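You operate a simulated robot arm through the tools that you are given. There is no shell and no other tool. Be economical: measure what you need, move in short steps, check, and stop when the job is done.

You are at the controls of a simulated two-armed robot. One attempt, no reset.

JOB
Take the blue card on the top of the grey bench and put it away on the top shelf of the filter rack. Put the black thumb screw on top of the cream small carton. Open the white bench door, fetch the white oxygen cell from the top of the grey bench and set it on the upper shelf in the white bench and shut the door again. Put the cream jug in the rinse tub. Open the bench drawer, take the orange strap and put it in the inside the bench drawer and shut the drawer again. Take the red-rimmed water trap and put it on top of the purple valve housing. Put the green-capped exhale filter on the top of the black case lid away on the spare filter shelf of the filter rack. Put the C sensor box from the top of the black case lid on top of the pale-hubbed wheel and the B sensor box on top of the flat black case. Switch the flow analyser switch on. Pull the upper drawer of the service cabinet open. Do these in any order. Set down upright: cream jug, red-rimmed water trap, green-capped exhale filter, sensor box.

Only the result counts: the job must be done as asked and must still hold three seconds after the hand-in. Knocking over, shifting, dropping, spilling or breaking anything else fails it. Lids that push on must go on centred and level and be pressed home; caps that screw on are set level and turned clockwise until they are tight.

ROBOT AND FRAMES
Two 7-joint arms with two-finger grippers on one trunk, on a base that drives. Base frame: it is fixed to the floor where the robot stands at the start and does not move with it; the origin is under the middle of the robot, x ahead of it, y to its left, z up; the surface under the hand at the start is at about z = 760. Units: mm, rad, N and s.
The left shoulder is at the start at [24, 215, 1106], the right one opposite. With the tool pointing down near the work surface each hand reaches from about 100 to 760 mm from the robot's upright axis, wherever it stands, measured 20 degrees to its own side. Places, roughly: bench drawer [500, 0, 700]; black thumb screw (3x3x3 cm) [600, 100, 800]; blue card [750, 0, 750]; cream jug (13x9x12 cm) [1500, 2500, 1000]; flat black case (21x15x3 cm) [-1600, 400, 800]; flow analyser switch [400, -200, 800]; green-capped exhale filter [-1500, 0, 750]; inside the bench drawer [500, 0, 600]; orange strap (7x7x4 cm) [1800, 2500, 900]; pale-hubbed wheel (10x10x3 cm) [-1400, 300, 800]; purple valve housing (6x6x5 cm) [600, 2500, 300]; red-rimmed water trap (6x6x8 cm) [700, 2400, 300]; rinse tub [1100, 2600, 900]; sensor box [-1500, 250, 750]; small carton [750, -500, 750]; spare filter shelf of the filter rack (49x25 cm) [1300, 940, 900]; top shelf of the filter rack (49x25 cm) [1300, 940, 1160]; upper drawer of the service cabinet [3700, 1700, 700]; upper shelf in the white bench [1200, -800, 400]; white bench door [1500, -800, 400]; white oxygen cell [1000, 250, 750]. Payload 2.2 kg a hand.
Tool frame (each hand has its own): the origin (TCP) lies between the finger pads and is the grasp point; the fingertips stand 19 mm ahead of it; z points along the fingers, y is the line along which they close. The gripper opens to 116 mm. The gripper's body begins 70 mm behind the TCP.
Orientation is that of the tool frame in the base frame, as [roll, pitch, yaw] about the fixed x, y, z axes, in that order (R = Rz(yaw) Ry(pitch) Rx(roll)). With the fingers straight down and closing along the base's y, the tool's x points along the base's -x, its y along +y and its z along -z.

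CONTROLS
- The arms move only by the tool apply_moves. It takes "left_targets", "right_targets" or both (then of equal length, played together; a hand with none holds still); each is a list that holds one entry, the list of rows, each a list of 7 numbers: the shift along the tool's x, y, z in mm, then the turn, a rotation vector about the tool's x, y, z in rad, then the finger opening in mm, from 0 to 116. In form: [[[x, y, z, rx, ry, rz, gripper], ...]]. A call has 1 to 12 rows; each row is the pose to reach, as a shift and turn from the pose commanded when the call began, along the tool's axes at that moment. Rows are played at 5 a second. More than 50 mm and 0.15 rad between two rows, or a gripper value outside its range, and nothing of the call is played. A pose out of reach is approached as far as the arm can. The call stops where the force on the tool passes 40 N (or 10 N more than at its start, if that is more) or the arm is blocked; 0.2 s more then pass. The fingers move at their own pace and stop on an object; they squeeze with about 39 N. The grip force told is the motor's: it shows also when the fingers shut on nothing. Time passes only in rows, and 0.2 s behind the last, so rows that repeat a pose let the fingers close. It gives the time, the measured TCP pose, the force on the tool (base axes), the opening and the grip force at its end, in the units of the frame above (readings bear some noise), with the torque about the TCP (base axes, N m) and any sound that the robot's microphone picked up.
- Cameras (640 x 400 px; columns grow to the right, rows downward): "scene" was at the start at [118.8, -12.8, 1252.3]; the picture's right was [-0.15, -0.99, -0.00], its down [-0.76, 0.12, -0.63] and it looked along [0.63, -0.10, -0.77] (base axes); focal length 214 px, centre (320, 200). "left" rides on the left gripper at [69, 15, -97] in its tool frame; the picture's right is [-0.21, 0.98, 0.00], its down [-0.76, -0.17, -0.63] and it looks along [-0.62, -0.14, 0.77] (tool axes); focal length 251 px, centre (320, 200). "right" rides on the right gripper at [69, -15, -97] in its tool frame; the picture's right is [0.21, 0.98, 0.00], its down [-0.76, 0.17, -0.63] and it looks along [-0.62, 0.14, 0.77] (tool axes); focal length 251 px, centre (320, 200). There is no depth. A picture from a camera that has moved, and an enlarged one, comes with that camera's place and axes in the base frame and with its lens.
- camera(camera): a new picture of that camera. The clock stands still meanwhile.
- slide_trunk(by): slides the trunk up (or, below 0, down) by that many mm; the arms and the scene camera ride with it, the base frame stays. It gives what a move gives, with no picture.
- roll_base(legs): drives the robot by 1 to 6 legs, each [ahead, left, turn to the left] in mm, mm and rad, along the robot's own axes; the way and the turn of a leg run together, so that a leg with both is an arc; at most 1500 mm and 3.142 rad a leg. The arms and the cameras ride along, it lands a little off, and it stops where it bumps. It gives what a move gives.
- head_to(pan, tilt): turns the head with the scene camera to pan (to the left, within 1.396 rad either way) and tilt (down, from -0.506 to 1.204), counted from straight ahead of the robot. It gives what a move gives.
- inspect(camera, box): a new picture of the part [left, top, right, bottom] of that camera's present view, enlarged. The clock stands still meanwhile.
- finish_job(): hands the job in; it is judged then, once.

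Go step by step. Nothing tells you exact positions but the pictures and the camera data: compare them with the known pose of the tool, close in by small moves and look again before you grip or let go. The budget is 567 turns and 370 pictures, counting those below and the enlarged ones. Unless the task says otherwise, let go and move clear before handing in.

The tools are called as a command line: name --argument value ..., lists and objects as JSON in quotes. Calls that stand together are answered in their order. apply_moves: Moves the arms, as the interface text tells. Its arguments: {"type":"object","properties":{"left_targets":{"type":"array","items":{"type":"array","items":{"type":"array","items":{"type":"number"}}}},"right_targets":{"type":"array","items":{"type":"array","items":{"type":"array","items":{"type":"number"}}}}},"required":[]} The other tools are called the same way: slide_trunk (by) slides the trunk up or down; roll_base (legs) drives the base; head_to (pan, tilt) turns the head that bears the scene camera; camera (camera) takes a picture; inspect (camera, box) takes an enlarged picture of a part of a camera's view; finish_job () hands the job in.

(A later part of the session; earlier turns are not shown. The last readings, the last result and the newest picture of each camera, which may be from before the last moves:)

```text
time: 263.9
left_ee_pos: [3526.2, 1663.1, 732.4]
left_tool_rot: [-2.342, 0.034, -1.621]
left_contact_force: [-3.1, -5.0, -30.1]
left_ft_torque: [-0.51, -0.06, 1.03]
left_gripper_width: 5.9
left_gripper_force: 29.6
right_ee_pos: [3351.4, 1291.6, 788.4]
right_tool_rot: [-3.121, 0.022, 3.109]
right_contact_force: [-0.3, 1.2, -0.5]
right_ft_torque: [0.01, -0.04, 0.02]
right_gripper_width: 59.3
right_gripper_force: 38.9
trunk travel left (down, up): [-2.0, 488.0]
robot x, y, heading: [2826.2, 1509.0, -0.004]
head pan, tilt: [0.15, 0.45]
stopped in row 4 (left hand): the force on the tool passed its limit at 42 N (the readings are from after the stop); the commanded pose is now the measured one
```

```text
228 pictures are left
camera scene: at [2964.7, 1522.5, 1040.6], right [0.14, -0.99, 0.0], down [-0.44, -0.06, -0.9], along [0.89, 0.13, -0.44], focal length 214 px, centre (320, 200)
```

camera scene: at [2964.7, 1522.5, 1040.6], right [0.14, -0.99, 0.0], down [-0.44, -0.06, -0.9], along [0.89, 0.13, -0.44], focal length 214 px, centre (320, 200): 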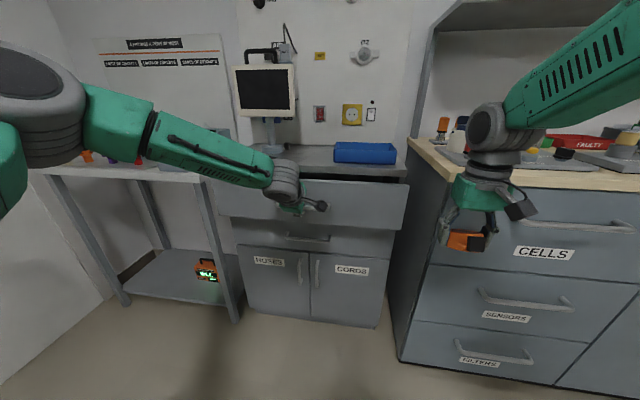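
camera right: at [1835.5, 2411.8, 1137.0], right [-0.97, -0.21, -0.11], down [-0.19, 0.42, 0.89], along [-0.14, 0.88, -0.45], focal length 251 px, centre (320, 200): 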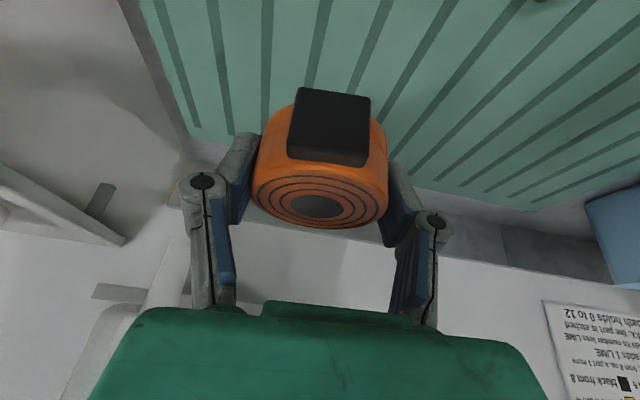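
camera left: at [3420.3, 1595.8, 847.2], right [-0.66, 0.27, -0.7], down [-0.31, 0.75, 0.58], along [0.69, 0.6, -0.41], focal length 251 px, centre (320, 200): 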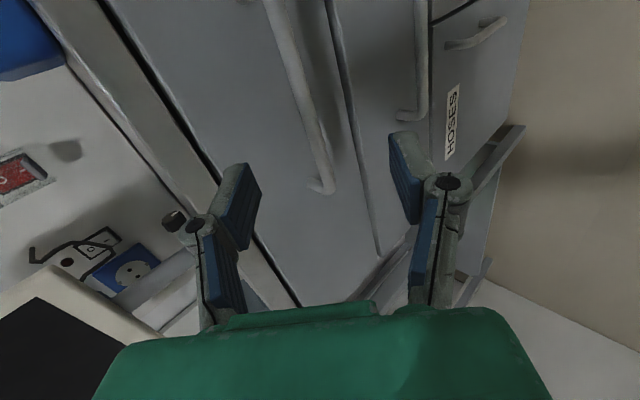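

Drawer is opening (~60 mm). Continue by driving back.

roll_base --legs '[[-100, 0, 0]]'

camera --camera "scene"

inspect --camera "left" --box '[160, 0, 480, 260]'

```text
time: 265.0
left_ee_pos: [3445.3, 1662.9, 731.4]
left_tool_rot: [-2.348, 0.05, -1.631]
left_contact_force: [-3.4, -1.4, -26.1]
left_ft_torque: [-0.3, -0.03, 0.4]
left_gripper_width: 6.1
left_gripper_force: 30.6
right_ee_pos: [3273.9, 1290.2, 795.2]
right_tool_rot: [-3.123, 0.038, 3.109]
right_contact_force: [0.5, 0.1, -0.7]
right_ft_torque: [-0.02, -0.03, 0.02]
right_gripper_width: 59.3
right_gripper_force: 38.5
trunk travel left (down, up): [-2.0, 488.0]
robot x, y, heading: [2762.1, 1509.0, -0.003]
head pan, tilt: [0.15, 0.45]
stopped in leg 1: the force on the tool passed its limit at 41 N (the readings are from after the stop); the commanded pose is now the measured one
```

```text
227 pictures are left
camera scene: at [2896.1, 1522.3, 1040.7], right [0.14, -0.99, 0.0], down [-0.44, -0.06, -0.9], along [0.89, 0.13, -0.44], focal length 214 px, centre (320, 200)
```

scene: 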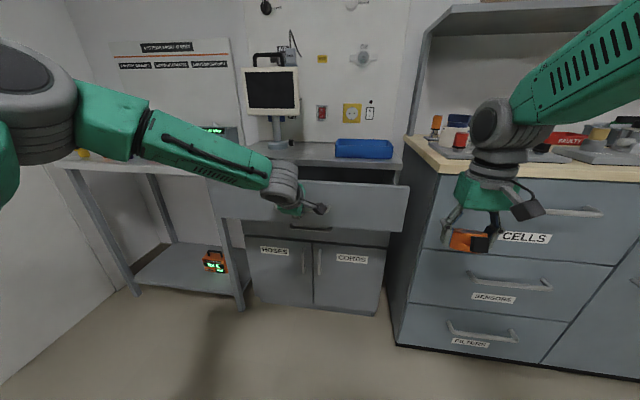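

```text
1.54 times, centred on (320, 130) of left
camera zoom: at [3361.8, 1596.0, 786.0], right [-0.67, 0.29, -0.69], down [-0.29, 0.75, 0.6], along [0.69, 0.6, -0.42], focal length 387 px, centre (320, 308)
```

zoom: 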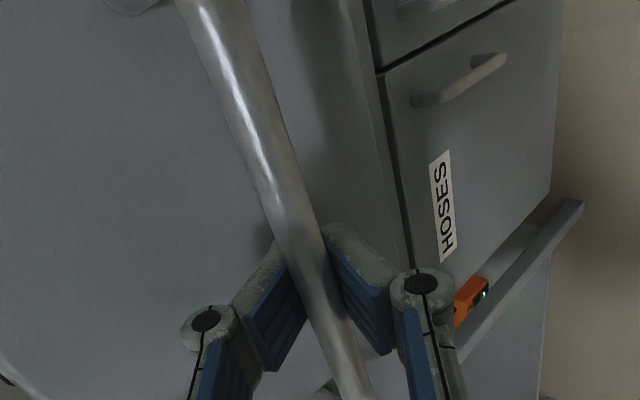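

apply_moves --left_targets '[[[0, 2, 2, 0, 0, 0, 0], [0, 4, 4, 0, 0, 0, 0]]]'

roll_base --legs '[[-90, 0, 0]]'

camera --camera "scene"

```text
time: 265.6
left_ee_pos: [3449.6, 1663.7, 732.5]
left_tool_rot: [-2.335, 0.037, -1.62]
left_contact_force: [-2.1, -1.4, -18.3]
left_ft_torque: [-0.85, -0.01, 0.71]
left_gripper_width: 6.1
left_gripper_force: 30.9
right_ee_pos: [3274.4, 1290.8, 794.3]
right_tool_rot: [-3.123, 0.036, 3.107]
right_contact_force: [0.0, -0.3, -0.6]
right_ft_torque: [0.01, 0.0, 0.0]
right_gripper_width: 59.4
right_gripper_force: 38.9
trunk travel left (down, up): [-2.0, 488.0]
robot x, y, heading: [2763.9, 1510.7, -0.005]
head pan, tilt: [0.15, 0.45]
```

```text
time: 266.7
left_ee_pos: [3361.2, 1664.5, 731.8]
left_tool_rot: [-2.334, 0.039, -1.624]
left_contact_force: [-1.9, -5.7, -13.2]
left_ft_torque: [-1.0, -0.06, 0.09]
left_gripper_width: 6.1
left_gripper_force: 29.8
right_ee_pos: [3187.8, 1291.9, 795.0]
right_tool_rot: [-3.127, 0.036, 3.111]
right_contact_force: [0.9, 0.4, -0.9]
right_ft_torque: [0.01, -0.01, 0.05]
right_gripper_width: 59.4
right_gripper_force: 39.0
trunk travel left (down, up): [-2.0, 488.0]
robot x, y, heading: [2672.2, 1507.2, -0.006]
head pan, tilt: [0.15, 0.45]
```

```text
225 pictures are left
camera scene: at [2809.6, 1522.1, 1040.6], right [0.15, -0.99, 0.0], down [-0.44, -0.06, -0.9], along [0.89, 0.13, -0.44], focal length 214 px, centre (320, 200)
```

scene: 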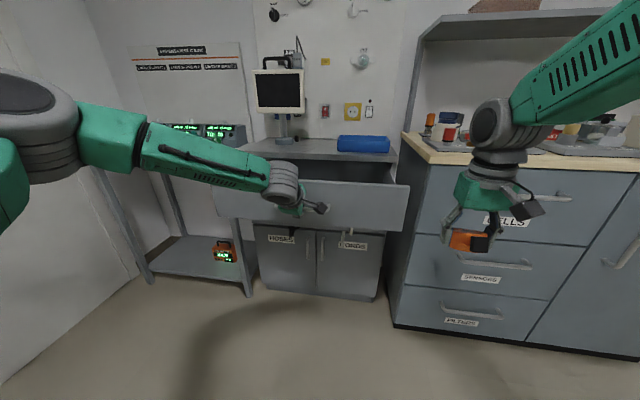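

roll_base --legs '[[-90, 0, 0]]'

inspect --camera "scene" --box '[200, 120, 420, 300]'

```text
time: 267.7
left_ee_pos: [3307.5, 1667.1, 737.4]
left_tool_rot: [-2.321, 0.044, -1.623]
left_contact_force: [36.7, -2.9, -20.1]
left_ft_torque: [-1.35, -0.08, -0.13]
left_gripper_width: 6.6
left_gripper_force: 34.7
right_ee_pos: [3126.7, 1291.5, 801.7]
right_tool_rot: [-3.125, 0.048, 3.108]
right_contact_force: [0.1, -0.4, -0.6]
right_ft_torque: [0.06, -0.01, -0.01]
right_gripper_width: 59.0
right_gripper_force: 39.3
trunk travel left (down, up): [-2.0, 488.0]
robot x, y, heading: [2624.9, 1508.2, -0.007]
head pan, tilt: [0.15, 0.45]
stopped in leg 1: the force on the tool passed its limit at 141 N (the readings are from after the stop); the commanded pose is now the measured one
```

```text
2.22 times, centred on (310, 210) of scene
camera zoom: at [2763.7, 1522.4, 1039.9], right [0.14, -0.99, 0.0], down [-0.44, -0.06, -0.9], along [0.89, 0.13, -0.45], focal length 477 px, centre (342, 178)
```

zoom: 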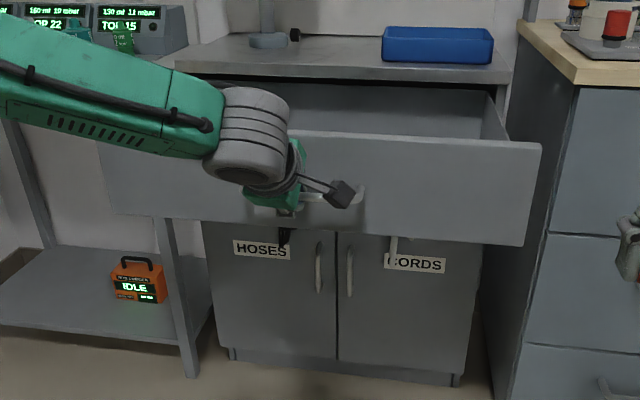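

Drawer fully open at its stop. Release and back away.

apply_moves --left_targets '[[[0, -4, 4, 0, 0, 0, 0], [0, -4, 4, 0, 0, 0, 30], [0, -4, 4, 0, 0, 0, 50], [0, -4, 4, 0, 0, 0, 50], [0, -4, -36, 0, 0, 0, 50], [0, -4, -80, 0, 0, 0, 50], [0, -4, -120, 0, 0, 0, 50]]]'

roll_base --legs '[[-250, 0, 0]]'

camera --camera "scene"

```text
time: 269.3
left_ee_pos: [3214.8, 1667.7, 822.4]
left_tool_rot: [-2.315, 0.042, -1.624]
left_contact_force: [-0.5, 0.1, 0.0]
left_ft_torque: [0.02, 0.01, 0.01]
left_gripper_width: 49.9
left_gripper_force: 0.1
right_ee_pos: [3124.8, 1293.4, 805.6]
right_tool_rot: [-3.124, 0.053, 3.11]
right_contact_force: [0.9, -0.4, -0.6]
right_ft_torque: [0.0, -0.02, -0.03]
right_gripper_width: 59.4
right_gripper_force: 38.5
trunk travel left (down, up): [-2.0, 488.0]
robot x, y, heading: [2624.8, 1510.5, -0.004]
head pan, tilt: [0.15, 0.45]
```

```text
time: 271.1
left_ee_pos: [2966.9, 1668.7, 822.8]
left_tool_rot: [-2.314, 0.041, -1.625]
left_contact_force: [-0.2, 0.1, 0.3]
left_ft_torque: [0.03, 0.0, 0.02]
left_gripper_width: 49.8
left_gripper_force: 0.0
right_ee_pos: [2874.6, 1293.1, 805.3]
right_tool_rot: [-3.125, 0.054, 3.11]
right_contact_force: [-0.8, 0.4, -0.6]
right_ft_torque: [0.0, -0.03, 0.02]
right_gripper_width: 59.0
right_gripper_force: 38.8
trunk travel left (down, up): [-2.0, 488.0]
robot x, y, heading: [2374.2, 1511.4, -0.007]
head pan, tilt: [0.15, 0.45]
```

```text
223 pictures are left
camera scene: at [2506.9, 1524.5, 1041.2], right [0.14, -0.99, 0.0], down [-0.43, -0.06, -0.9], along [0.89, 0.13, -0.44], focal length 214 px, centre (320, 200)
```

scene: 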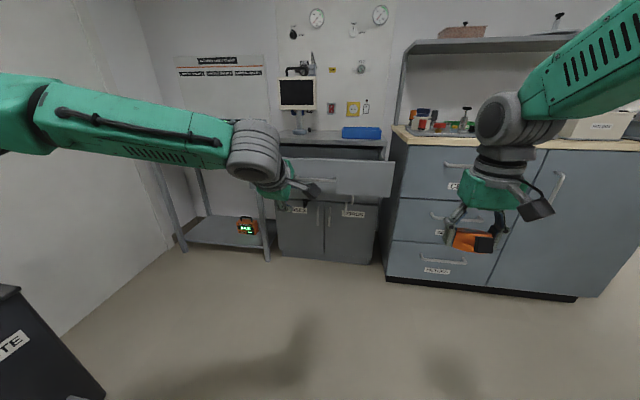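

The drawer is open. Now bring the left hand back to the tool-down pose.

apply_moves --left_targets '[[[0, 0, 0, 0, 0, 0.145, 60], [0, 0, 0, 0, 0, 0.29, 60], [0, 0, 0, 0, 0, 0.435, 60], [0, 0, 0, 0, 0, 0.58, 60], [0, 0, 0, 0, 0, 0.725, 60], [0, 0, 0, 0, 0, 0.87, 60], [0, 0, 0, 0, 0, 1.015, 60], [0, 0, 0, 0, 0, 1.16, 60], [0, 0, 0, 0, 0, 1.305, 60], [0, 0, 0, 0, 0, 1.45, 60], [0, 0, 0, 0, 0, 1.53, 60]]]'

apply_moves --left_targets '[[[0, 0, -10, 0, 0.14, 0, 60], [0, 0, -20, 0, 0.28, 0, 60], [0, 0, -30, 0, 0.42, 0, 60], [0, 0, -40, 0, 0.56, 0, 60], [0, 0, -50, 0, 0.7, 0, 60], [0, 0, -60, 0, 0.82, 0, 60]]]'

```text
time: 273.5
left_ee_pos: [2965.0, 1666.6, 822.8]
left_tool_rot: [3.12, 0.829, 3.101]
left_contact_force: [0.0, 0.3, 0.1]
left_ft_torque: [-0.04, 0.0, -0.02]
left_gripper_width: 60.0
left_gripper_force: 0.0
right_ee_pos: [2872.6, 1292.9, 804.9]
right_tool_rot: [-3.127, 0.055, 3.111]
right_contact_force: [-0.3, -0.4, -1.2]
right_ft_torque: [0.02, 0.01, 0.02]
right_gripper_width: 59.1
right_gripper_force: 39.1
trunk travel left (down, up): [-2.0, 488.0]
robot x, y, heading: [2375.9, 1512.0, -0.003]
head pan, tilt: [0.15, 0.45]
```

```text
time: 274.9
left_ee_pos: [2921.2, 1666.5, 865.7]
left_tool_rot: [3.13, 0.007, 3.117]
left_contact_force: [0.2, -0.7, 0.0]
left_ft_torque: [0.02, 0.02, -0.02]
left_gripper_width: 59.9
left_gripper_force: 0.0
right_ee_pos: [2874.0, 1293.8, 805.3]
right_tool_rot: [-3.126, 0.057, 3.11]
right_contact_force: [0.8, -0.2, -1.0]
right_ft_torque: [0.0, 0.01, 0.05]
right_gripper_width: 59.4
right_gripper_force: 39.4
trunk travel left (down, up): [-2.0, 488.0]
robot x, y, heading: [2373.5, 1508.4, -0.002]
head pan, tilt: [0.15, 0.45]
```

Turn to face -y to see the way behind the bench.

roll_base --legs '[[0, 0, -1.571]]'

head_to --pan 0 --tilt 0.35

camera --camera "scene"

head_to --pan -0.9 --tilt 0.35

camera --camera "scene"

```text
time: 279.1
left_ee_pos: [2530.3, 963.0, 866.2]
left_tool_rot: [3.13, 0.01, 1.547]
left_contact_force: [-0.1, 0.4, 0.7]
left_ft_torque: [-0.03, 0.0, 0.02]
left_gripper_width: 59.9
left_gripper_force: 0.0
right_ee_pos: [2156.6, 1011.3, 805.4]
right_tool_rot: [-3.125, 0.054, 1.54]
right_contact_force: [0.2, -0.3, -1.8]
right_ft_torque: [0.03, -0.03, -0.02]
right_gripper_width: 59.1
right_gripper_force: 38.6
trunk travel left (down, up): [-2.0, 488.0]
robot x, y, heading: [2372.2, 1511.3, -1.576]
head pan, tilt: [0.15, 0.45]
```

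```text
time: 279.8
left_ee_pos: [2530.6, 965.2, 867.1]
left_tool_rot: [3.13, 0.012, 1.548]
left_contact_force: [0.2, -0.4, 0.0]
left_ft_torque: [0.0, -0.03, -0.01]
left_gripper_width: 60.1
left_gripper_force: 0.1
right_ee_pos: [2156.1, 1013.6, 806.2]
right_tool_rot: [-3.124, 0.06, 1.539]
right_contact_force: [0.3, -0.2, -0.4]
right_ft_torque: [-0.03, 0.0, 0.0]
right_gripper_width: 59.3
right_gripper_force: 39.4
trunk travel left (down, up): [-2.0, 488.0]
robot x, y, heading: [2373.1, 1510.5, -1.569]
head pan, tilt: [0.0, 0.351]
```

```text
222 pictures are left
camera scene: at [2373.7, 1375.0, 1050.2], right [-1.0, 0.0, 0.0], down [0.0, 0.35, -0.94], along [0.0, -0.94, -0.35], focal length 214 px, centre (320, 200)
```

scene: 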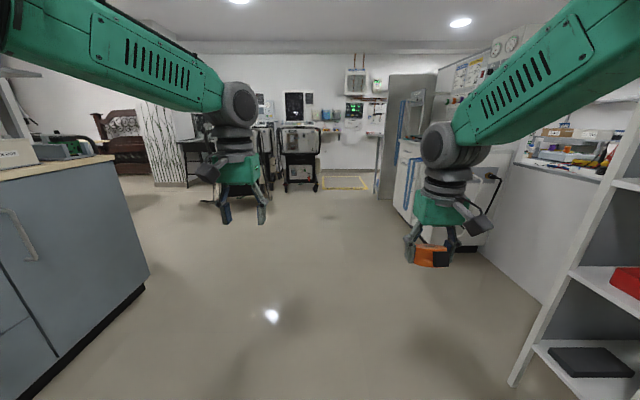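

```text
time: 281.0
left_ee_pos: [2530.3, 965.7, 866.0]
left_tool_rot: [3.128, 0.012, 1.547]
left_contact_force: [-0.5, -0.5, -0.6]
left_ft_torque: [-0.01, -0.04, 0.02]
left_gripper_width: 59.8
left_gripper_force: 0.1
right_ee_pos: [2157.1, 1014.6, 807.4]
right_tool_rot: [-3.126, 0.059, 1.539]
right_contact_force: [-1.0, 0.3, -1.6]
right_ft_torque: [0.02, 0.01, 0.02]
right_gripper_width: 59.3
right_gripper_force: 39.3
trunk travel left (down, up): [-2.0, 488.0]
robot x, y, heading: [2373.4, 1510.7, -1.572]
head pan, tilt: [-0.901, 0.351]
```

```text
221 pictures are left
camera scene: at [2300.8, 1410.5, 1050.4], right [-0.62, 0.79, 0.0], down [0.27, 0.22, -0.94], along [-0.74, -0.58, -0.35], focal length 214 px, centre (320, 200)
```

scene: 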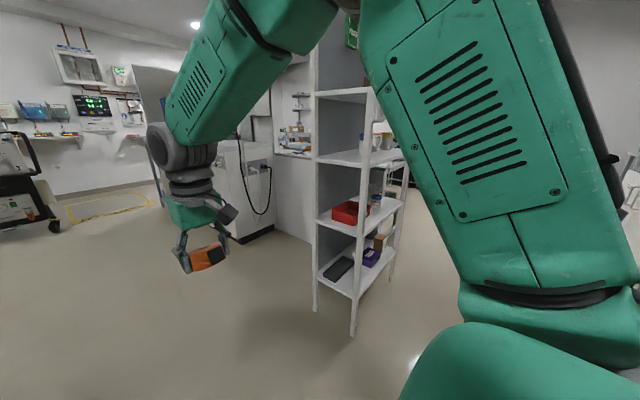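

The path is clear. Drive down behind the bench and face it (-x).

roll_base --legs '[[1380, 0, 0], [0, 0, -1.571]]'

head_to --pan 0.3 --tilt 0.4

camera --camera "scene"

```text
time: 291.5
left_ee_pos: [1844.6, -7.3, 867.5]
left_tool_rot: [3.129, 0.013, 0.012]
left_contact_force: [0.6, -0.4, 0.6]
left_ft_torque: [0.0, 0.01, 0.01]
left_gripper_width: 60.2
left_gripper_force: 0.1
right_ee_pos: [1880.0, 368.5, 807.3]
right_tool_rot: [-3.124, 0.058, 0.002]
right_contact_force: [0.3, 0.6, -1.2]
right_ft_torque: [0.01, 0.0, -0.01]
right_gripper_width: 59.0
right_gripper_force: 38.9
trunk travel left (down, up): [-2.0, 488.0]
robot x, y, heading: [2384.5, 168.9, -3.115]
head pan, tilt: [-0.901, 0.351]
```

```text
time: 292.9
left_ee_pos: [1847.9, -6.4, 869.5]
left_tool_rot: [3.129, 0.015, 0.01]
left_contact_force: [0.5, -0.1, 0.8]
left_ft_torque: [-0.03, -0.04, 0.03]
left_gripper_width: 60.0
left_gripper_force: 0.0
right_ee_pos: [1883.1, 368.5, 808.9]
right_tool_rot: [-3.126, 0.06, 0.003]
right_contact_force: [-0.1, -0.3, -0.5]
right_ft_torque: [0.0, -0.02, -0.01]
right_gripper_width: 59.0
right_gripper_force: 38.6
trunk travel left (down, up): [-2.0, 488.0]
robot x, y, heading: [2380.6, 169.5, -3.113]
head pan, tilt: [0.3, 0.4]
```

```text
220 pictures are left
camera scene: at [2254.7, 136.4, 1045.7], right [-0.32, 0.95, 0.0], down [0.37, 0.13, -0.92], along [-0.87, -0.3, -0.39], focal length 214 px, centre (320, 200)
```

scene: 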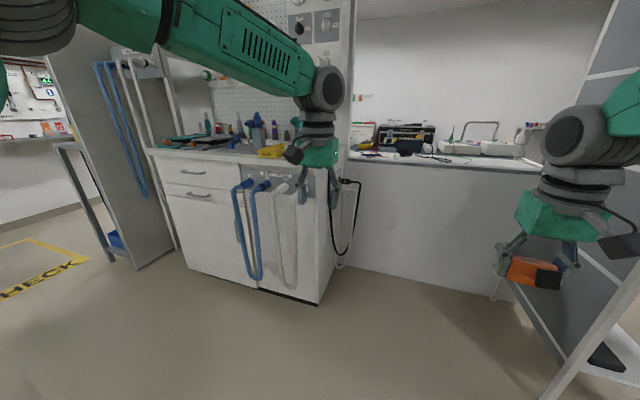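

The white bench is on the left; the grey bench's back is straight ahead. I'll come in diagonally from the +y side to keep the left arm clear of the pegboard: raise the trunk a bit and drive.

slide_trunk --by 150

roll_base --legs '[[820, -240, 0], [0, 0, 0.55]]'

head_to --pan 0 --tilt 0.6

camera --camera "scene"

camera --camera "left"

```text
time: 294.7
left_ee_pos: [1846.9, -8.4, 1017.4]
left_tool_rot: [3.13, 0.017, 0.01]
left_contact_force: [-0.2, 0.0, 0.6]
left_ft_torque: [-0.01, -0.03, 0.0]
left_gripper_width: 59.7
left_gripper_force: 0.0
right_ee_pos: [1882.7, 368.9, 958.4]
right_tool_rot: [-3.122, 0.061, 0.003]
right_contact_force: [0.6, -0.5, -0.6]
right_ft_torque: [0.03, -0.02, 0.0]
right_gripper_width: 59.0
right_gripper_force: 39.4
trunk travel left (down, up): [-152.0, 338.0]
robot x, y, heading: [2384.5, 167.0, -3.112]
head pan, tilt: [0.3, 0.4]
```

```text
time: 300.7
left_ee_pos: [1183.2, -35.9, 1017.6]
left_tool_rot: [3.13, 0.016, 0.54]
left_contact_force: [-0.5, 0.7, -0.1]
left_ft_torque: [0.02, 0.04, 0.0]
left_gripper_width: 60.1
left_gripper_force: 0.0
right_ee_pos: [1024.5, 305.4, 958.0]
right_tool_rot: [-3.126, 0.061, 0.53]
right_contact_force: [-0.1, -0.5, -1.5]
right_ft_torque: [-0.03, 0.01, -0.01]
right_gripper_width: 59.1
right_gripper_force: 38.9
trunk travel left (down, up): [-152.0, 338.0]
robot x, y, heading: [1557.3, 386.6, -2.578]
head pan, tilt: [0.3, 0.4]
```

```text
time: 301.5
left_ee_pos: [1186.1, -34.3, 1021.4]
left_tool_rot: [3.129, 0.018, 0.54]
left_contact_force: [-0.4, 1.1, 1.5]
left_ft_torque: [-0.02, -0.01, -0.03]
left_gripper_width: 59.9
left_gripper_force: 0.1
right_ee_pos: [1028.7, 307.7, 961.3]
right_tool_rot: [-3.125, 0.065, 0.532]
right_contact_force: [-0.6, -0.1, -0.6]
right_ft_torque: [-0.04, 0.01, 0.01]
right_gripper_width: 59.2
right_gripper_force: 38.8
trunk travel left (down, up): [-152.0, 338.0]
robot x, y, heading: [1560.6, 389.6, -2.578]
head pan, tilt: [0.0, 0.6]
```

```text
219 pictures are left
camera scene: at [1448.7, 316.1, 1177.6], right [-0.53, 0.85, 0.0], down [0.48, 0.3, -0.82], along [-0.7, -0.44, -0.57], focal length 214 px, centre (320, 200)
```

scene: 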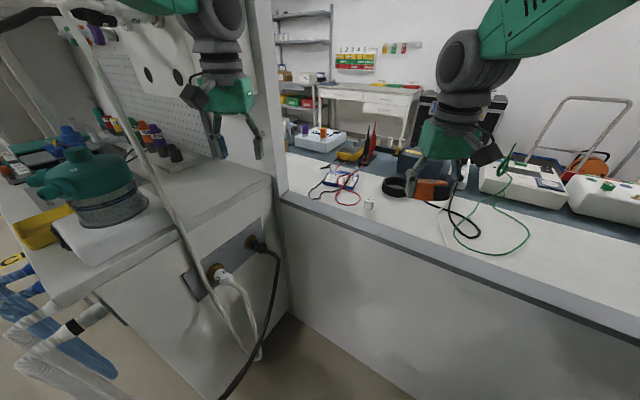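

```text
218 pictures are left
camera left: at [1255.2, -10.8, 1116.4], right [0.32, -0.95, 0.02], down [-0.73, -0.23, 0.64], along [-0.61, -0.22, -0.76], focal length 251 px, centre (320, 200)
```

left: 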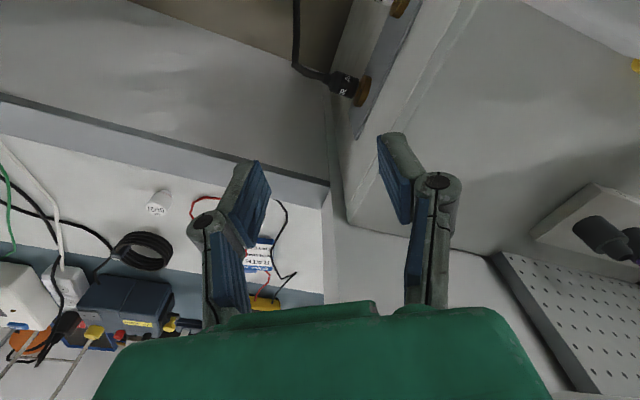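

inspect --camera "scene" --box '[280, 140, 460, 240]'

inspect --camera "left" --box '[80, 170, 340, 310]'

```text
3.56 times, centred on (370, 190) of scene
camera zoom: at [1448.7, 316.1, 1177.6], right [-0.53, 0.85, 0.0], down [0.48, 0.3, -0.82], along [-0.7, -0.44, -0.57], focal length 763 px, centre (142, 236)
```

zoom: 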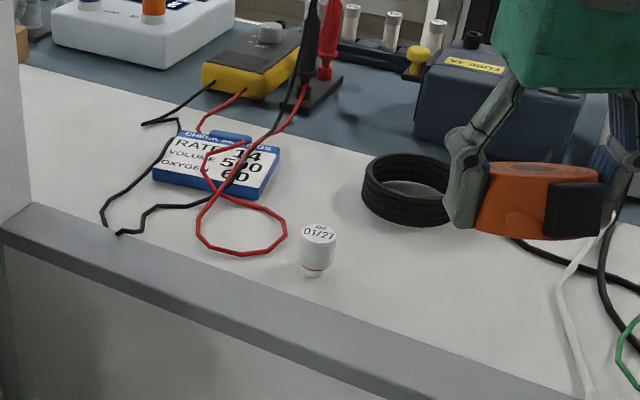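

```text
2.46 times, centred on (210, 240) of left
camera zoom: at [1255.2, -10.8, 1116.4], right [0.32, -0.95, 0.02], down [-0.73, -0.23, 0.64], along [-0.61, -0.22, -0.76], focal length 619 px, centre (591, 102)
```

zoom: 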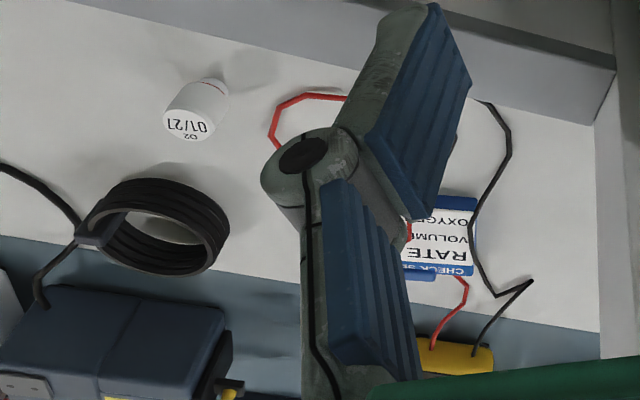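

Card and cell are visible. First move the left hand away from the wall post, then drive closer.

apply_moves --left_targets '[[[7, -44, 0, 0, 0, 0, 60], [15, -88, 0, 0, 0, 0, 60], [23, -132, 0, 0, 0, 0, 60], [30, -170, 0, 0, 0, 0, 60]]]'

roll_base --legs '[[205, -100, 0]]'

head_to --pan 0.1 --tilt 0.7

head_to --pan 0.1 --tilt 0.71

camera --camera "left"

camera --camera "scene"

```text
time: 302.5
left_ee_pos: [1125.5, 129.3, 1017.8]
left_tool_rot: [3.129, 0.018, 0.538]
left_contact_force: [-0.7, -0.1, 1.1]
left_ft_torque: [-0.06, 0.0, -0.01]
left_gripper_width: 59.9
left_gripper_force: 0.0
right_ee_pos: [1026.7, 307.7, 959.5]
right_tool_rot: [-3.129, 0.065, 0.532]
right_contact_force: [-1.0, 0.5, -2.0]
right_ft_torque: [-0.04, 0.02, 0.03]
right_gripper_width: 59.3
right_gripper_force: 38.7
trunk travel left (down, up): [-152.0, 338.0]
robot x, y, heading: [1562.0, 384.1, -2.589]
head pan, tilt: [0.0, 0.6]
```

```text
time: 304.3
left_ee_pos: [915.1, 107.2, 1026.9]
left_tool_rot: [3.129, 0.024, 0.549]
left_contact_force: [-1.9, 1.2, -0.5]
left_ft_torque: [-0.15, -0.15, 0.01]
left_gripper_width: 59.5
left_gripper_force: 0.1
right_ee_pos: [814.7, 288.6, 962.9]
right_tool_rot: [-3.138, 0.066, 0.538]
right_contact_force: [0.2, -0.1, -1.3]
right_ft_torque: [-0.08, 0.02, -0.04]
right_gripper_width: 59.0
right_gripper_force: 38.9
trunk travel left (down, up): [-152.0, 338.0]
robot x, y, heading: [1352.3, 364.7, -2.58]
head pan, tilt: [0.0, 0.6]
```

```text
time: 304.9
left_ee_pos: [915.7, 102.4, 1034.6]
left_tool_rot: [-3.135, 0.029, 0.564]
left_contact_force: [0.3, 1.0, 0.3]
left_ft_torque: [0.0, 0.02, -0.02]
left_gripper_width: 59.8
left_gripper_force: 0.1
right_ee_pos: [813.0, 292.3, 958.9]
right_tool_rot: [3.141, 0.063, 0.537]
right_contact_force: [-0.2, 0.4, -1.4]
right_ft_torque: [-0.01, -0.02, 0.01]
right_gripper_width: 58.8
right_gripper_force: 39.0
trunk travel left (down, up): [-152.0, 338.0]
robot x, y, heading: [1354.5, 364.6, -2.575]
head pan, tilt: [0.099, 0.7]
```

```text
time: 305.6
left_ee_pos: [915.1, 104.2, 1037.2]
left_tool_rot: [-3.132, 0.032, 0.566]
left_contact_force: [0.2, -0.2, -0.2]
left_ft_torque: [0.02, 0.03, 0.0]
left_gripper_width: 60.0
left_gripper_force: 0.0
right_ee_pos: [811.4, 294.2, 957.5]
right_tool_rot: [3.14, 0.064, 0.537]
right_contact_force: [-1.4, -0.3, -0.4]
right_ft_torque: [0.01, -0.01, -0.02]
right_gripper_width: 59.4
right_gripper_force: 38.8
trunk travel left (down, up): [-152.0, 338.0]
robot x, y, heading: [1351.6, 359.3, -2.578]
head pan, tilt: [0.099, 0.71]
```

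```text
215 pictures are left
camera left: at [985.4, 127.9, 1130.8], right [0.34, -0.94, 0.0], down [-0.71, -0.26, 0.66], along [-0.62, -0.22, -0.75], focal length 251 px, centre (320, 200)
```

left: 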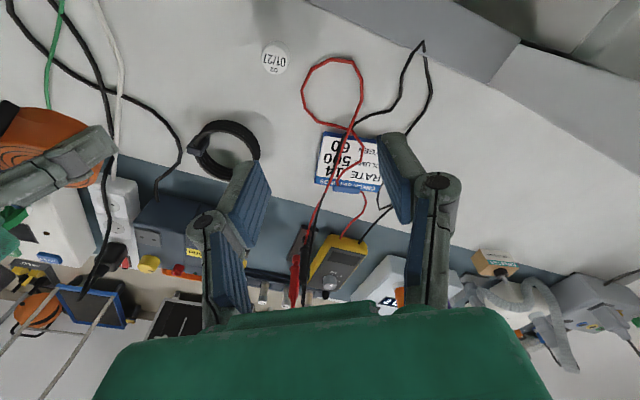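

```text
214 pictures are left
camera scene: at [1261.6, 271.0, 1169.6], right [-0.62, 0.79, 0.02], down [0.51, 0.41, -0.76], along [-0.6, -0.46, -0.66], focal length 214 px, centre (320, 200)
```

scene: 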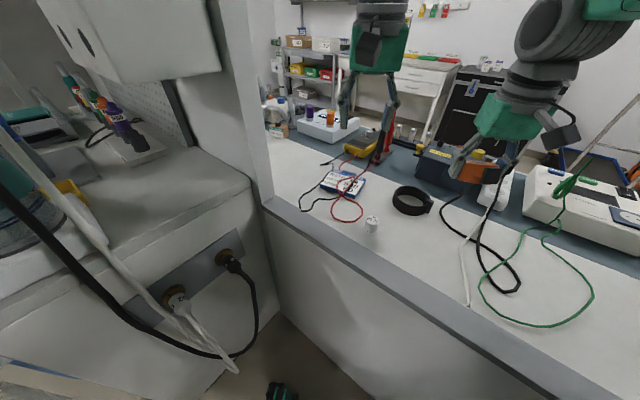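

The left arm got nudged (probably its elbow near the white cabinet). I back off and face the bench squarely from further +y instead.

roll_base --legs '[[-110, 0, 0], [0, 0, -0.56]]'

head_to --pan 0.3 --tilt 0.7

head_to --pan 0.3 --tilt 0.71

camera --camera "scene"

camera --camera "left"

```text
time: 308.3
left_ee_pos: [936.8, 442.2, 1026.3]
left_tool_rot: [3.126, 0.027, -0.005]
left_contact_force: [-0.3, -0.2, -0.3]
left_ft_torque: [0.04, 0.03, 0.02]
left_gripper_width: 60.2
left_gripper_force: 0.1
right_ee_pos: [946.7, 650.6, 957.3]
right_tool_rot: [3.139, 0.064, -0.022]
right_contact_force: [0.0, 0.0, -0.2]
right_ft_torque: [-0.02, 0.0, -0.01]
right_gripper_width: 59.1
right_gripper_force: 39.0
trunk travel left (down, up): [-152.0, 338.0]
robot x, y, heading: [1441.6, 423.8, -3.131]
head pan, tilt: [0.099, 0.71]
```

```text
time: 309.0
left_ee_pos: [938.8, 432.5, 1028.2]
left_tool_rot: [3.137, 0.026, 0.003]
left_contact_force: [-0.4, -0.5, -0.1]
left_ft_torque: [0.05, -0.04, -0.01]
left_gripper_width: 59.9
left_gripper_force: 0.1
right_ee_pos: [950.9, 645.6, 958.3]
right_tool_rot: [3.139, 0.068, -0.02]
right_contact_force: [-0.2, -0.4, -0.1]
right_ft_torque: [0.03, 0.0, 0.01]
right_gripper_width: 59.1
right_gripper_force: 38.7
trunk travel left (down, up): [-152.0, 338.0]
robot x, y, heading: [1438.7, 419.6, -3.132]
head pan, tilt: [0.3, 0.7]
```

```text
time: 309.6
left_ee_pos: [939.0, 436.4, 1029.2]
left_tool_rot: [3.131, 0.032, -0.003]
left_contact_force: [-0.3, 0.2, 0.3]
left_ft_torque: [0.07, -0.01, -0.01]
left_gripper_width: 60.2
left_gripper_force: 0.1
right_ee_pos: [950.8, 645.4, 959.1]
right_tool_rot: [3.141, 0.067, -0.02]
right_contact_force: [-0.2, -1.1, -1.3]
right_ft_torque: [0.06, -0.02, -0.03]
right_gripper_width: 59.2
right_gripper_force: 38.6
trunk travel left (down, up): [-152.0, 338.0]
robot x, y, heading: [1437.6, 418.1, -3.133]
head pan, tilt: [0.3, 0.71]
```

```text
213 pictures are left
camera scene: at [1317.0, 393.7, 1168.9], right [-0.26, 0.96, 0.0], down [0.62, 0.17, -0.76], along [-0.74, -0.2, -0.65], focal length 214 px, centre (320, 200)
```

scene: 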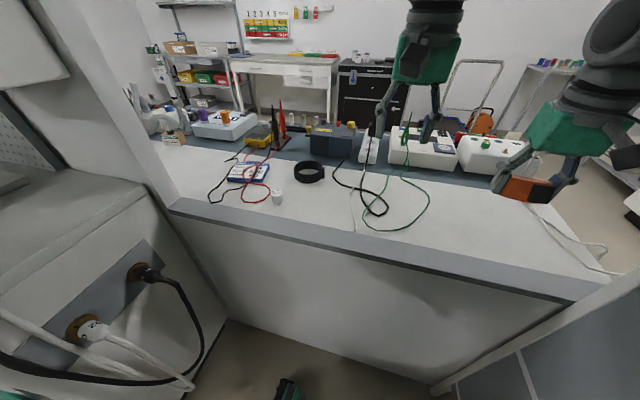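

```text
212 pictures are left
camera left: at [1011.8, 420.9, 1123.8], right [-0.22, -0.98, 0.02], down [-0.74, 0.17, 0.65], along [-0.64, 0.13, -0.76], focal length 251 px, centre (320, 200)
```

left: 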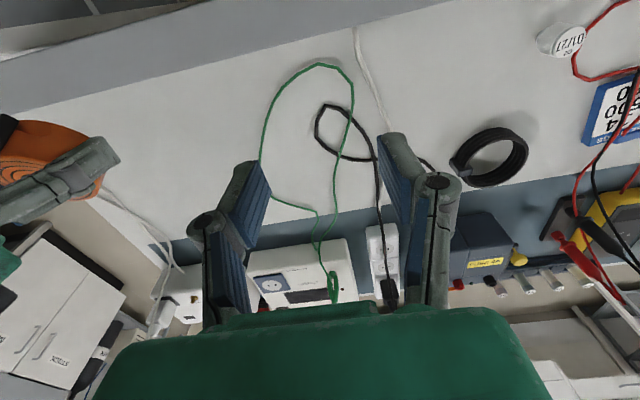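

Now the left hand moves over toward the card.

apply_moves --left_targets '[[[-10, 40, 5, 0, 0, 0, 100], [-20, 80, 10, 0, 0, 0, 100], [-30, 120, 15, 0, 0, 0, 110], [-40, 160, 20, 0, 0, 0, 110], [-50, 200, 26, 0, 0, 0, 110], [-60, 240, 33, 0, 0, 0, 110], [-70, 280, 40, 0, 0, 0, 110], [-80, 320, 48, 0, 0, 0, 110], [-90, 360, 58, 0, 0, 0, 110], [-99, 396, 69, 0, 0, 0, 110]]]'

head_to --pan 0.4 --tilt 0.7

camera --camera "left"

inspect --camera "scene" --box '[220, 90, 440, 240]'

```text
time: 311.8
left_ee_pos: [835.8, 50.8, 965.4]
left_tool_rot: [3.121, 0.029, -0.006]
left_contact_force: [-0.3, 0.3, 0.1]
left_ft_torque: [0.0, -0.01, 0.01]
left_gripper_width: 109.8
left_gripper_force: 0.1
right_ee_pos: [949.6, 657.1, 956.5]
right_tool_rot: [3.132, 0.065, -0.023]
right_contact_force: [-0.2, -0.4, -0.7]
right_ft_torque: [-0.04, 0.01, -0.02]
right_gripper_width: 59.0
right_gripper_force: 39.2
trunk travel left (down, up): [-152.0, 338.0]
robot x, y, heading: [1447.1, 424.9, -3.13]
head pan, tilt: [0.3, 0.71]
```

```text
time: 312.5
left_ee_pos: [835.8, 48.7, 964.9]
left_tool_rot: [3.12, 0.03, -0.005]
left_contact_force: [-0.3, 0.6, 0.4]
left_ft_torque: [-0.04, -0.04, 0.03]
left_gripper_width: 110.1
left_gripper_force: 0.0
right_ee_pos: [949.1, 654.0, 956.7]
right_tool_rot: [3.135, 0.068, -0.019]
right_contact_force: [0.0, 0.0, -1.3]
right_ft_torque: [0.0, 0.01, 0.03]
right_gripper_width: 59.3
right_gripper_force: 38.7
trunk travel left (down, up): [-152.0, 338.0]
robot x, y, heading: [1442.7, 419.3, -3.135]
head pan, tilt: [0.4, 0.7]
```

```text
211 pictures are left
camera left: at [908.9, 33.8, 1060.1], right [-0.22, -0.98, 0.02], down [-0.74, 0.18, 0.65], along [-0.64, 0.12, -0.76], focal length 251 px, centre (320, 200)
```

left: 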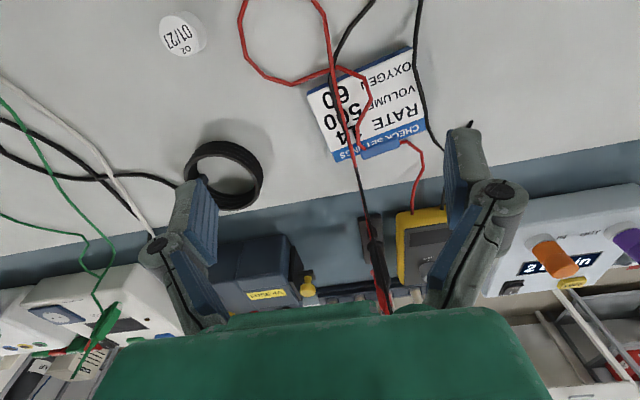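

```text
2.67 times, centred on (330, 165) of scene
camera zoom: at [1320.1, 386.1, 1168.9], right [-0.4, 0.92, 0.0], down [0.59, 0.26, -0.76], along [-0.7, -0.3, -0.65], focal length 572 px, centre (293, 293)
```

zoom: 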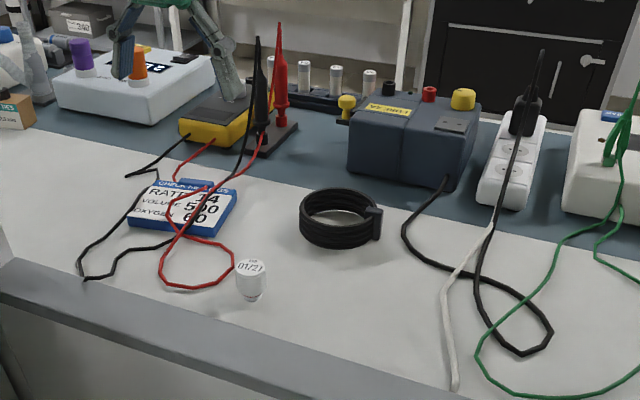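

The card is a slab about 108×95 mm, turned ~12°. I'll grip it across its shorter side, so I turn the left hand about 78°.

apply_moves --left_targets '[[[-5, 4, 0, 0, 0, 0.14, 114], [-10, 8, 0, 0, 0, 0.28, 114], [-15, 12, 0, 0, 0, 0.42, 114], [-20, 16, 0, 0, 0, 0.56, 114], [-25, 20, 0, 0, 0, 0.7, 114], [-30, 24, 0, 0, 0, 0.84, 114], [-35, 28, 0, 0, 0, 0.98, 114], [-40, 36, 0, 0, 0, 1.12, 114], [-45, 44, 0, 0, 0, 1.26, 114], [-50, 52, 0, 0, 0, 1.36, 114]]]'

head_to --pan 0.4 --tilt 0.71

camera --camera "left"

inspect --camera "scene" --box '[200, 60, 420, 210]'

```text
time: 314.7
left_ee_pos: [783.7, -4.1, 969.6]
left_tool_rot: [3.11, -0.013, -1.367]
left_contact_force: [0.0, 0.2, -0.6]
left_ft_torque: [-0.02, -0.02, 0.01]
left_gripper_width: 113.7
left_gripper_force: 0.0
right_ee_pos: [949.8, 652.9, 956.9]
right_tool_rot: [3.137, 0.066, -0.019]
right_contact_force: [-0.5, 0.5, -0.9]
right_ft_torque: [0.01, 0.01, -0.03]
right_gripper_width: 58.9
right_gripper_force: 38.8
trunk travel left (down, up): [-152.0, 338.0]
robot x, y, heading: [1444.5, 418.9, -3.135]
head pan, tilt: [0.4, 0.7]
```

```text
time: 315.3
left_ee_pos: [785.9, -4.0, 970.9]
left_tool_rot: [3.109, -0.012, -1.365]
left_contact_force: [0.3, 0.5, 0.1]
left_ft_torque: [-0.01, 0.02, 0.01]
left_gripper_width: 114.0
left_gripper_force: 0.0
right_ee_pos: [949.6, 652.7, 957.2]
right_tool_rot: [3.135, 0.069, -0.02]
right_contact_force: [0.0, -0.2, -0.1]
right_ft_torque: [-0.01, -0.02, 0.01]
right_gripper_width: 59.2
right_gripper_force: 39.0
trunk travel left (down, up): [-152.0, 338.0]
robot x, y, heading: [1439.9, 422.3, -3.126]
head pan, tilt: [0.4, 0.71]
```

```text
209 pictures are left
camera left: at [787.6, -74.0, 1068.8], right [-1.0, 0.01, 0.03], down [0.03, 0.79, 0.62], along [-0.02, 0.62, -0.79], focal length 251 px, centre (320, 200)
```

left: 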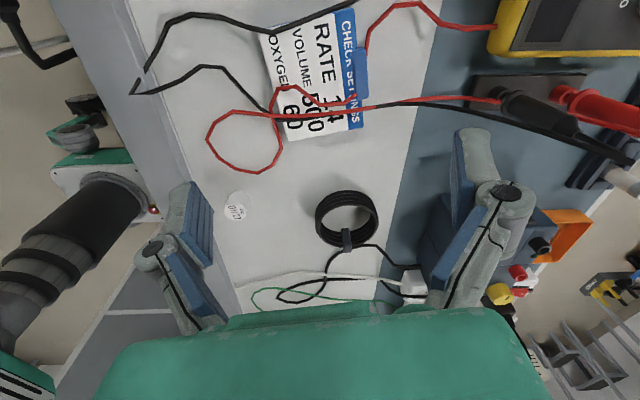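

```text
2.67 times, centred on (310, 135) of scene
camera zoom: at [1320.2, 385.7, 1167.9], right [-0.4, 0.92, 0.0], down [0.6, 0.26, -0.76], along [-0.69, -0.3, -0.66], focal length 572 px, centre (347, 373)
```

zoom: 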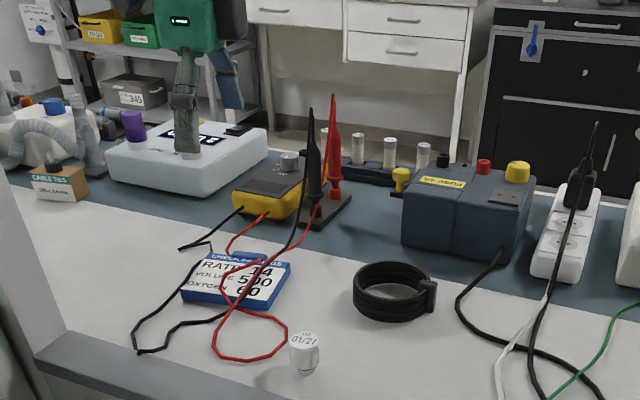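

Orientation matches the card. Because of the tab, I grip at its +y half. Move over [776,29] and lower part way to check.

apply_moves --left_targets '[[[-15, 2, 40, 0.015, 0, -0.01, 116], [-30, 3, 80, 0.03, 0, -0.02, 116], [-34, 3, 110, 0.03, 0, -0.02, 116], [-34, 3, 130, 0.03, 0, -0.02, 116]]]'

head_to --pan 0.4 --tilt 0.7

camera --camera "left"

inspect --camera "scene" --box '[200, 60, 420, 210]'

```text
time: 316.3
left_ee_pos: [770.9, 26.8, 842.5]
left_tool_rot: [3.141, -0.011, -1.345]
left_contact_force: [-0.2, -0.1, -0.1]
left_ft_torque: [0.0, 0.0, -0.02]
left_gripper_width: 116.1
left_gripper_force: 0.1
right_ee_pos: [949.6, 652.4, 956.7]
right_tool_rot: [3.136, 0.067, -0.022]
right_contact_force: [-0.7, 0.5, -1.3]
right_ft_torque: [0.05, 0.0, -0.02]
right_gripper_width: 58.9
right_gripper_force: 38.3
trunk travel left (down, up): [-152.0, 338.0]
robot x, y, heading: [1438.0, 423.6, -3.132]
head pan, tilt: [0.4, 0.71]
```

```text
time: 316.9
left_ee_pos: [771.3, 26.1, 843.0]
left_tool_rot: [3.139, -0.011, -1.345]
left_contact_force: [0.3, -0.7, -0.3]
left_ft_torque: [0.0, 0.01, 0.01]
left_gripper_width: 115.9
left_gripper_force: 0.0
right_ee_pos: [950.0, 652.2, 956.5]
right_tool_rot: [3.137, 0.068, -0.02]
right_contact_force: [0.7, -0.1, -0.5]
right_ft_torque: [0.02, 0.03, 0.0]
right_gripper_width: 58.9
right_gripper_force: 38.8
trunk travel left (down, up): [-152.0, 338.0]
robot x, y, heading: [1440.8, 423.3, -3.135]
head pan, tilt: [0.4, 0.7]
```

```text
207 pictures are left
camera left: at [772.5, -43.7, 940.6], right [-1.0, -0.01, 0.0], down [-0.01, 0.78, 0.62], along [-0.01, 0.62, -0.78], focal length 251 px, centre (320, 200)
```

left: 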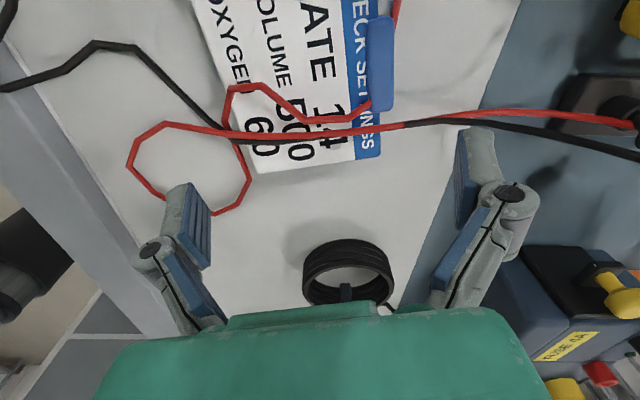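

```text
2.67 times, centred on (310, 135) of scene
camera zoom: at [1319.7, 385.7, 1168.8], right [-0.4, 0.92, 0.0], down [0.59, 0.26, -0.76], along [-0.7, -0.3, -0.65], focal length 572 px, centre (347, 373)
```

zoom: 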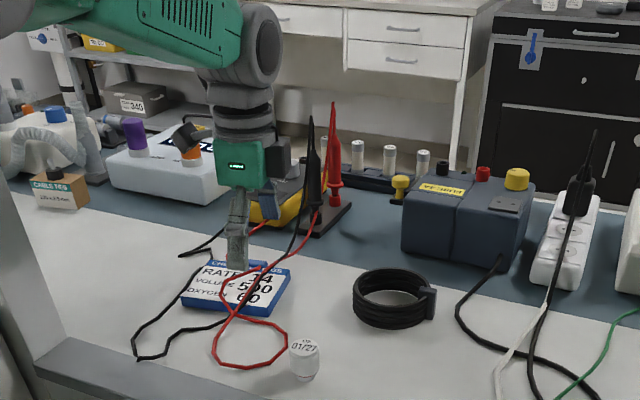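

apply_moves --left_targets '[[[-15, -6.5, 15, 0, 0, 0, 116], [-15, -6.5, 35, 0, 0, 0, 116], [-15, -6.5, 50, 0, 0, 0, 116], [-15, -6.5, 57, 0, 0, 0, 116]]]'

camera --camera "left"

inspect --camera "scene" --box '[240, 110, 340, 190]'

```text
time: 317.9
left_ee_pos: [775.4, 40.8, 784.0]
left_tool_rot: [3.14, -0.013, -1.346]
left_contact_force: [0.1, 0.2, -0.9]
left_ft_torque: [0.05, 0.01, -0.02]
left_gripper_width: 116.1
left_gripper_force: 0.1
right_ee_pos: [950.2, 652.0, 957.7]
right_tool_rot: [3.135, 0.067, -0.021]
right_contact_force: [-0.5, -0.7, -1.3]
right_ft_torque: [0.0, -0.01, 0.04]
right_gripper_width: 59.0
right_gripper_force: 38.8
trunk travel left (down, up): [-152.0, 338.0]
robot x, y, heading: [1440.8, 418.7, -3.134]
head pan, tilt: [0.4, 0.7]
```

```text
205 pictures are left
camera left: at [776.9, -29.7, 881.7], right [-1.0, -0.01, 0.0], down [-0.01, 0.78, 0.62], along [-0.01, 0.62, -0.78], focal length 251 px, centre (320, 200)
```

left: 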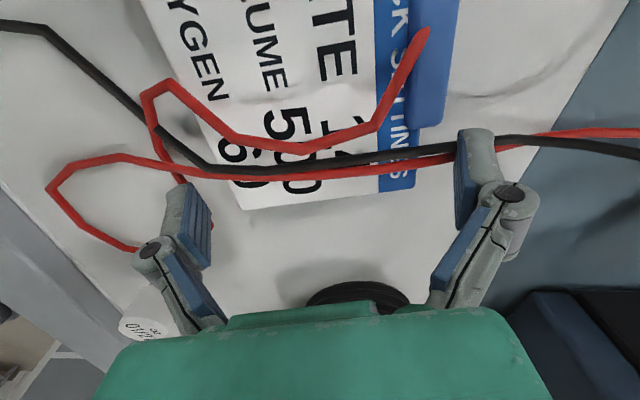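

```text
5.00 times, centred on (290, 150) of scene
camera zoom: at [1319.4, 385.8, 1168.8], right [-0.4, 0.92, 0.0], down [0.59, 0.26, -0.76], along [-0.7, -0.3, -0.65], focal length 1072 px, centre (470, 450)
```

zoom: 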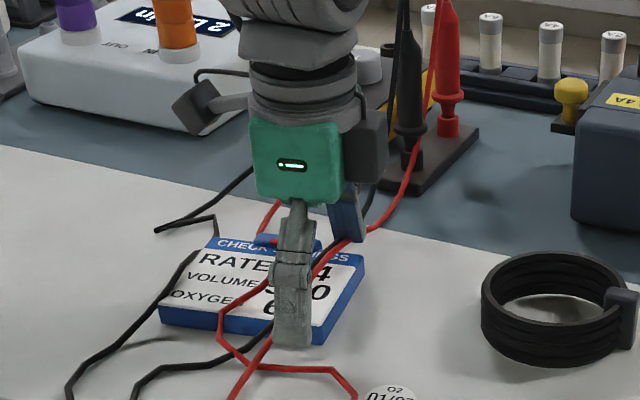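

Fingers straddle the card near its end. Close.

apply_moves --left_targets '[[[0, 0, 0, 0, 0, 0, 100], [0, 0, 0, 0, 0, 0, 88], [0, 0, 0, 0, 0, 0, 80], [0, 0, 0, 0, 0, 0, 80]]]'

apply_moves --left_targets '[[[0, 0, -5, 0, 0, 0, 80], [0, 0, -15, 0, 0, 0, 80], [0, 0, -30, 0, 0, 0, 80]]]'

camera --camera "left"

inspect --camera "scene" --box '[240, 110, 340, 190]'

```text
time: 318.9
left_ee_pos: [775.9, 40.3, 784.4]
left_tool_rot: [3.139, -0.013, -1.346]
left_contact_force: [-0.4, 0.5, 0.2]
left_ft_torque: [-0.04, 0.08, 0.01]
left_gripper_width: 91.5
left_gripper_force: 39.2
right_ee_pos: [950.0, 652.8, 956.1]
right_tool_rot: [3.134, 0.068, -0.023]
right_contact_force: [0.2, -0.1, -0.4]
right_ft_torque: [0.03, -0.01, 0.01]
right_gripper_width: 59.3
right_gripper_force: 39.5
trunk travel left (down, up): [-152.0, 338.0]
robot x, y, heading: [1444.0, 421.6, -3.131]
head pan, tilt: [0.4, 0.7]
```

```text
time: 319.7
left_ee_pos: [775.2, 41.9, 814.4]
left_tool_rot: [3.137, -0.014, -1.345]
left_contact_force: [0.0, 0.2, -0.2]
left_ft_torque: [0.01, 0.02, 0.0]
left_gripper_width: 91.7
left_gripper_force: 39.4
right_ee_pos: [950.2, 653.4, 957.2]
right_tool_rot: [3.136, 0.067, -0.022]
right_contact_force: [0.1, -0.2, -0.5]
right_ft_torque: [-0.01, -0.01, -0.02]
right_gripper_width: 58.9
right_gripper_force: 39.0
trunk travel left (down, up): [-152.0, 338.0]
robot x, y, heading: [1439.4, 420.1, -3.13]
head pan, tilt: [0.4, 0.7]
```

```text
203 pictures are left
camera left: at [776.5, -28.6, 911.8], right [-1.0, -0.01, 0.0], down [-0.01, 0.78, 0.62], along [-0.01, 0.62, -0.78], focal length 251 px, centre (320, 200)
```

left: 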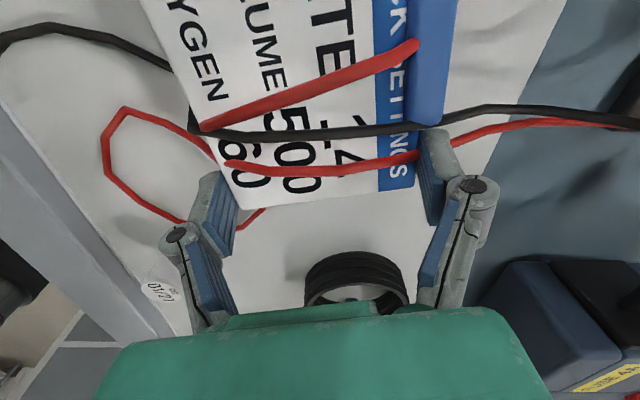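

```text
5.00 times, centred on (290, 150) of scene
camera zoom: at [1319.8, 386.0, 1168.8], right [-0.4, 0.92, 0.0], down [0.59, 0.26, -0.76], along [-0.7, -0.3, -0.65], focal length 1072 px, centre (470, 450)
```

zoom: 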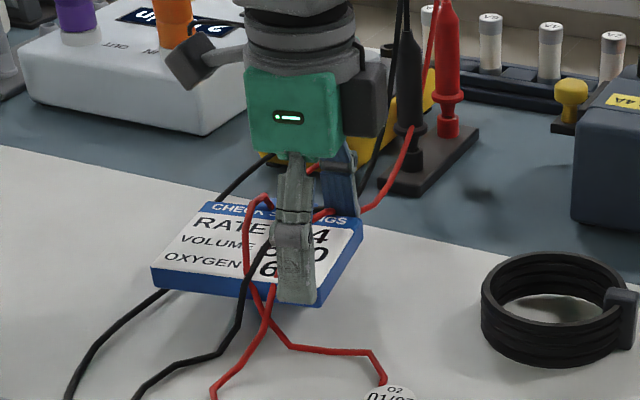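

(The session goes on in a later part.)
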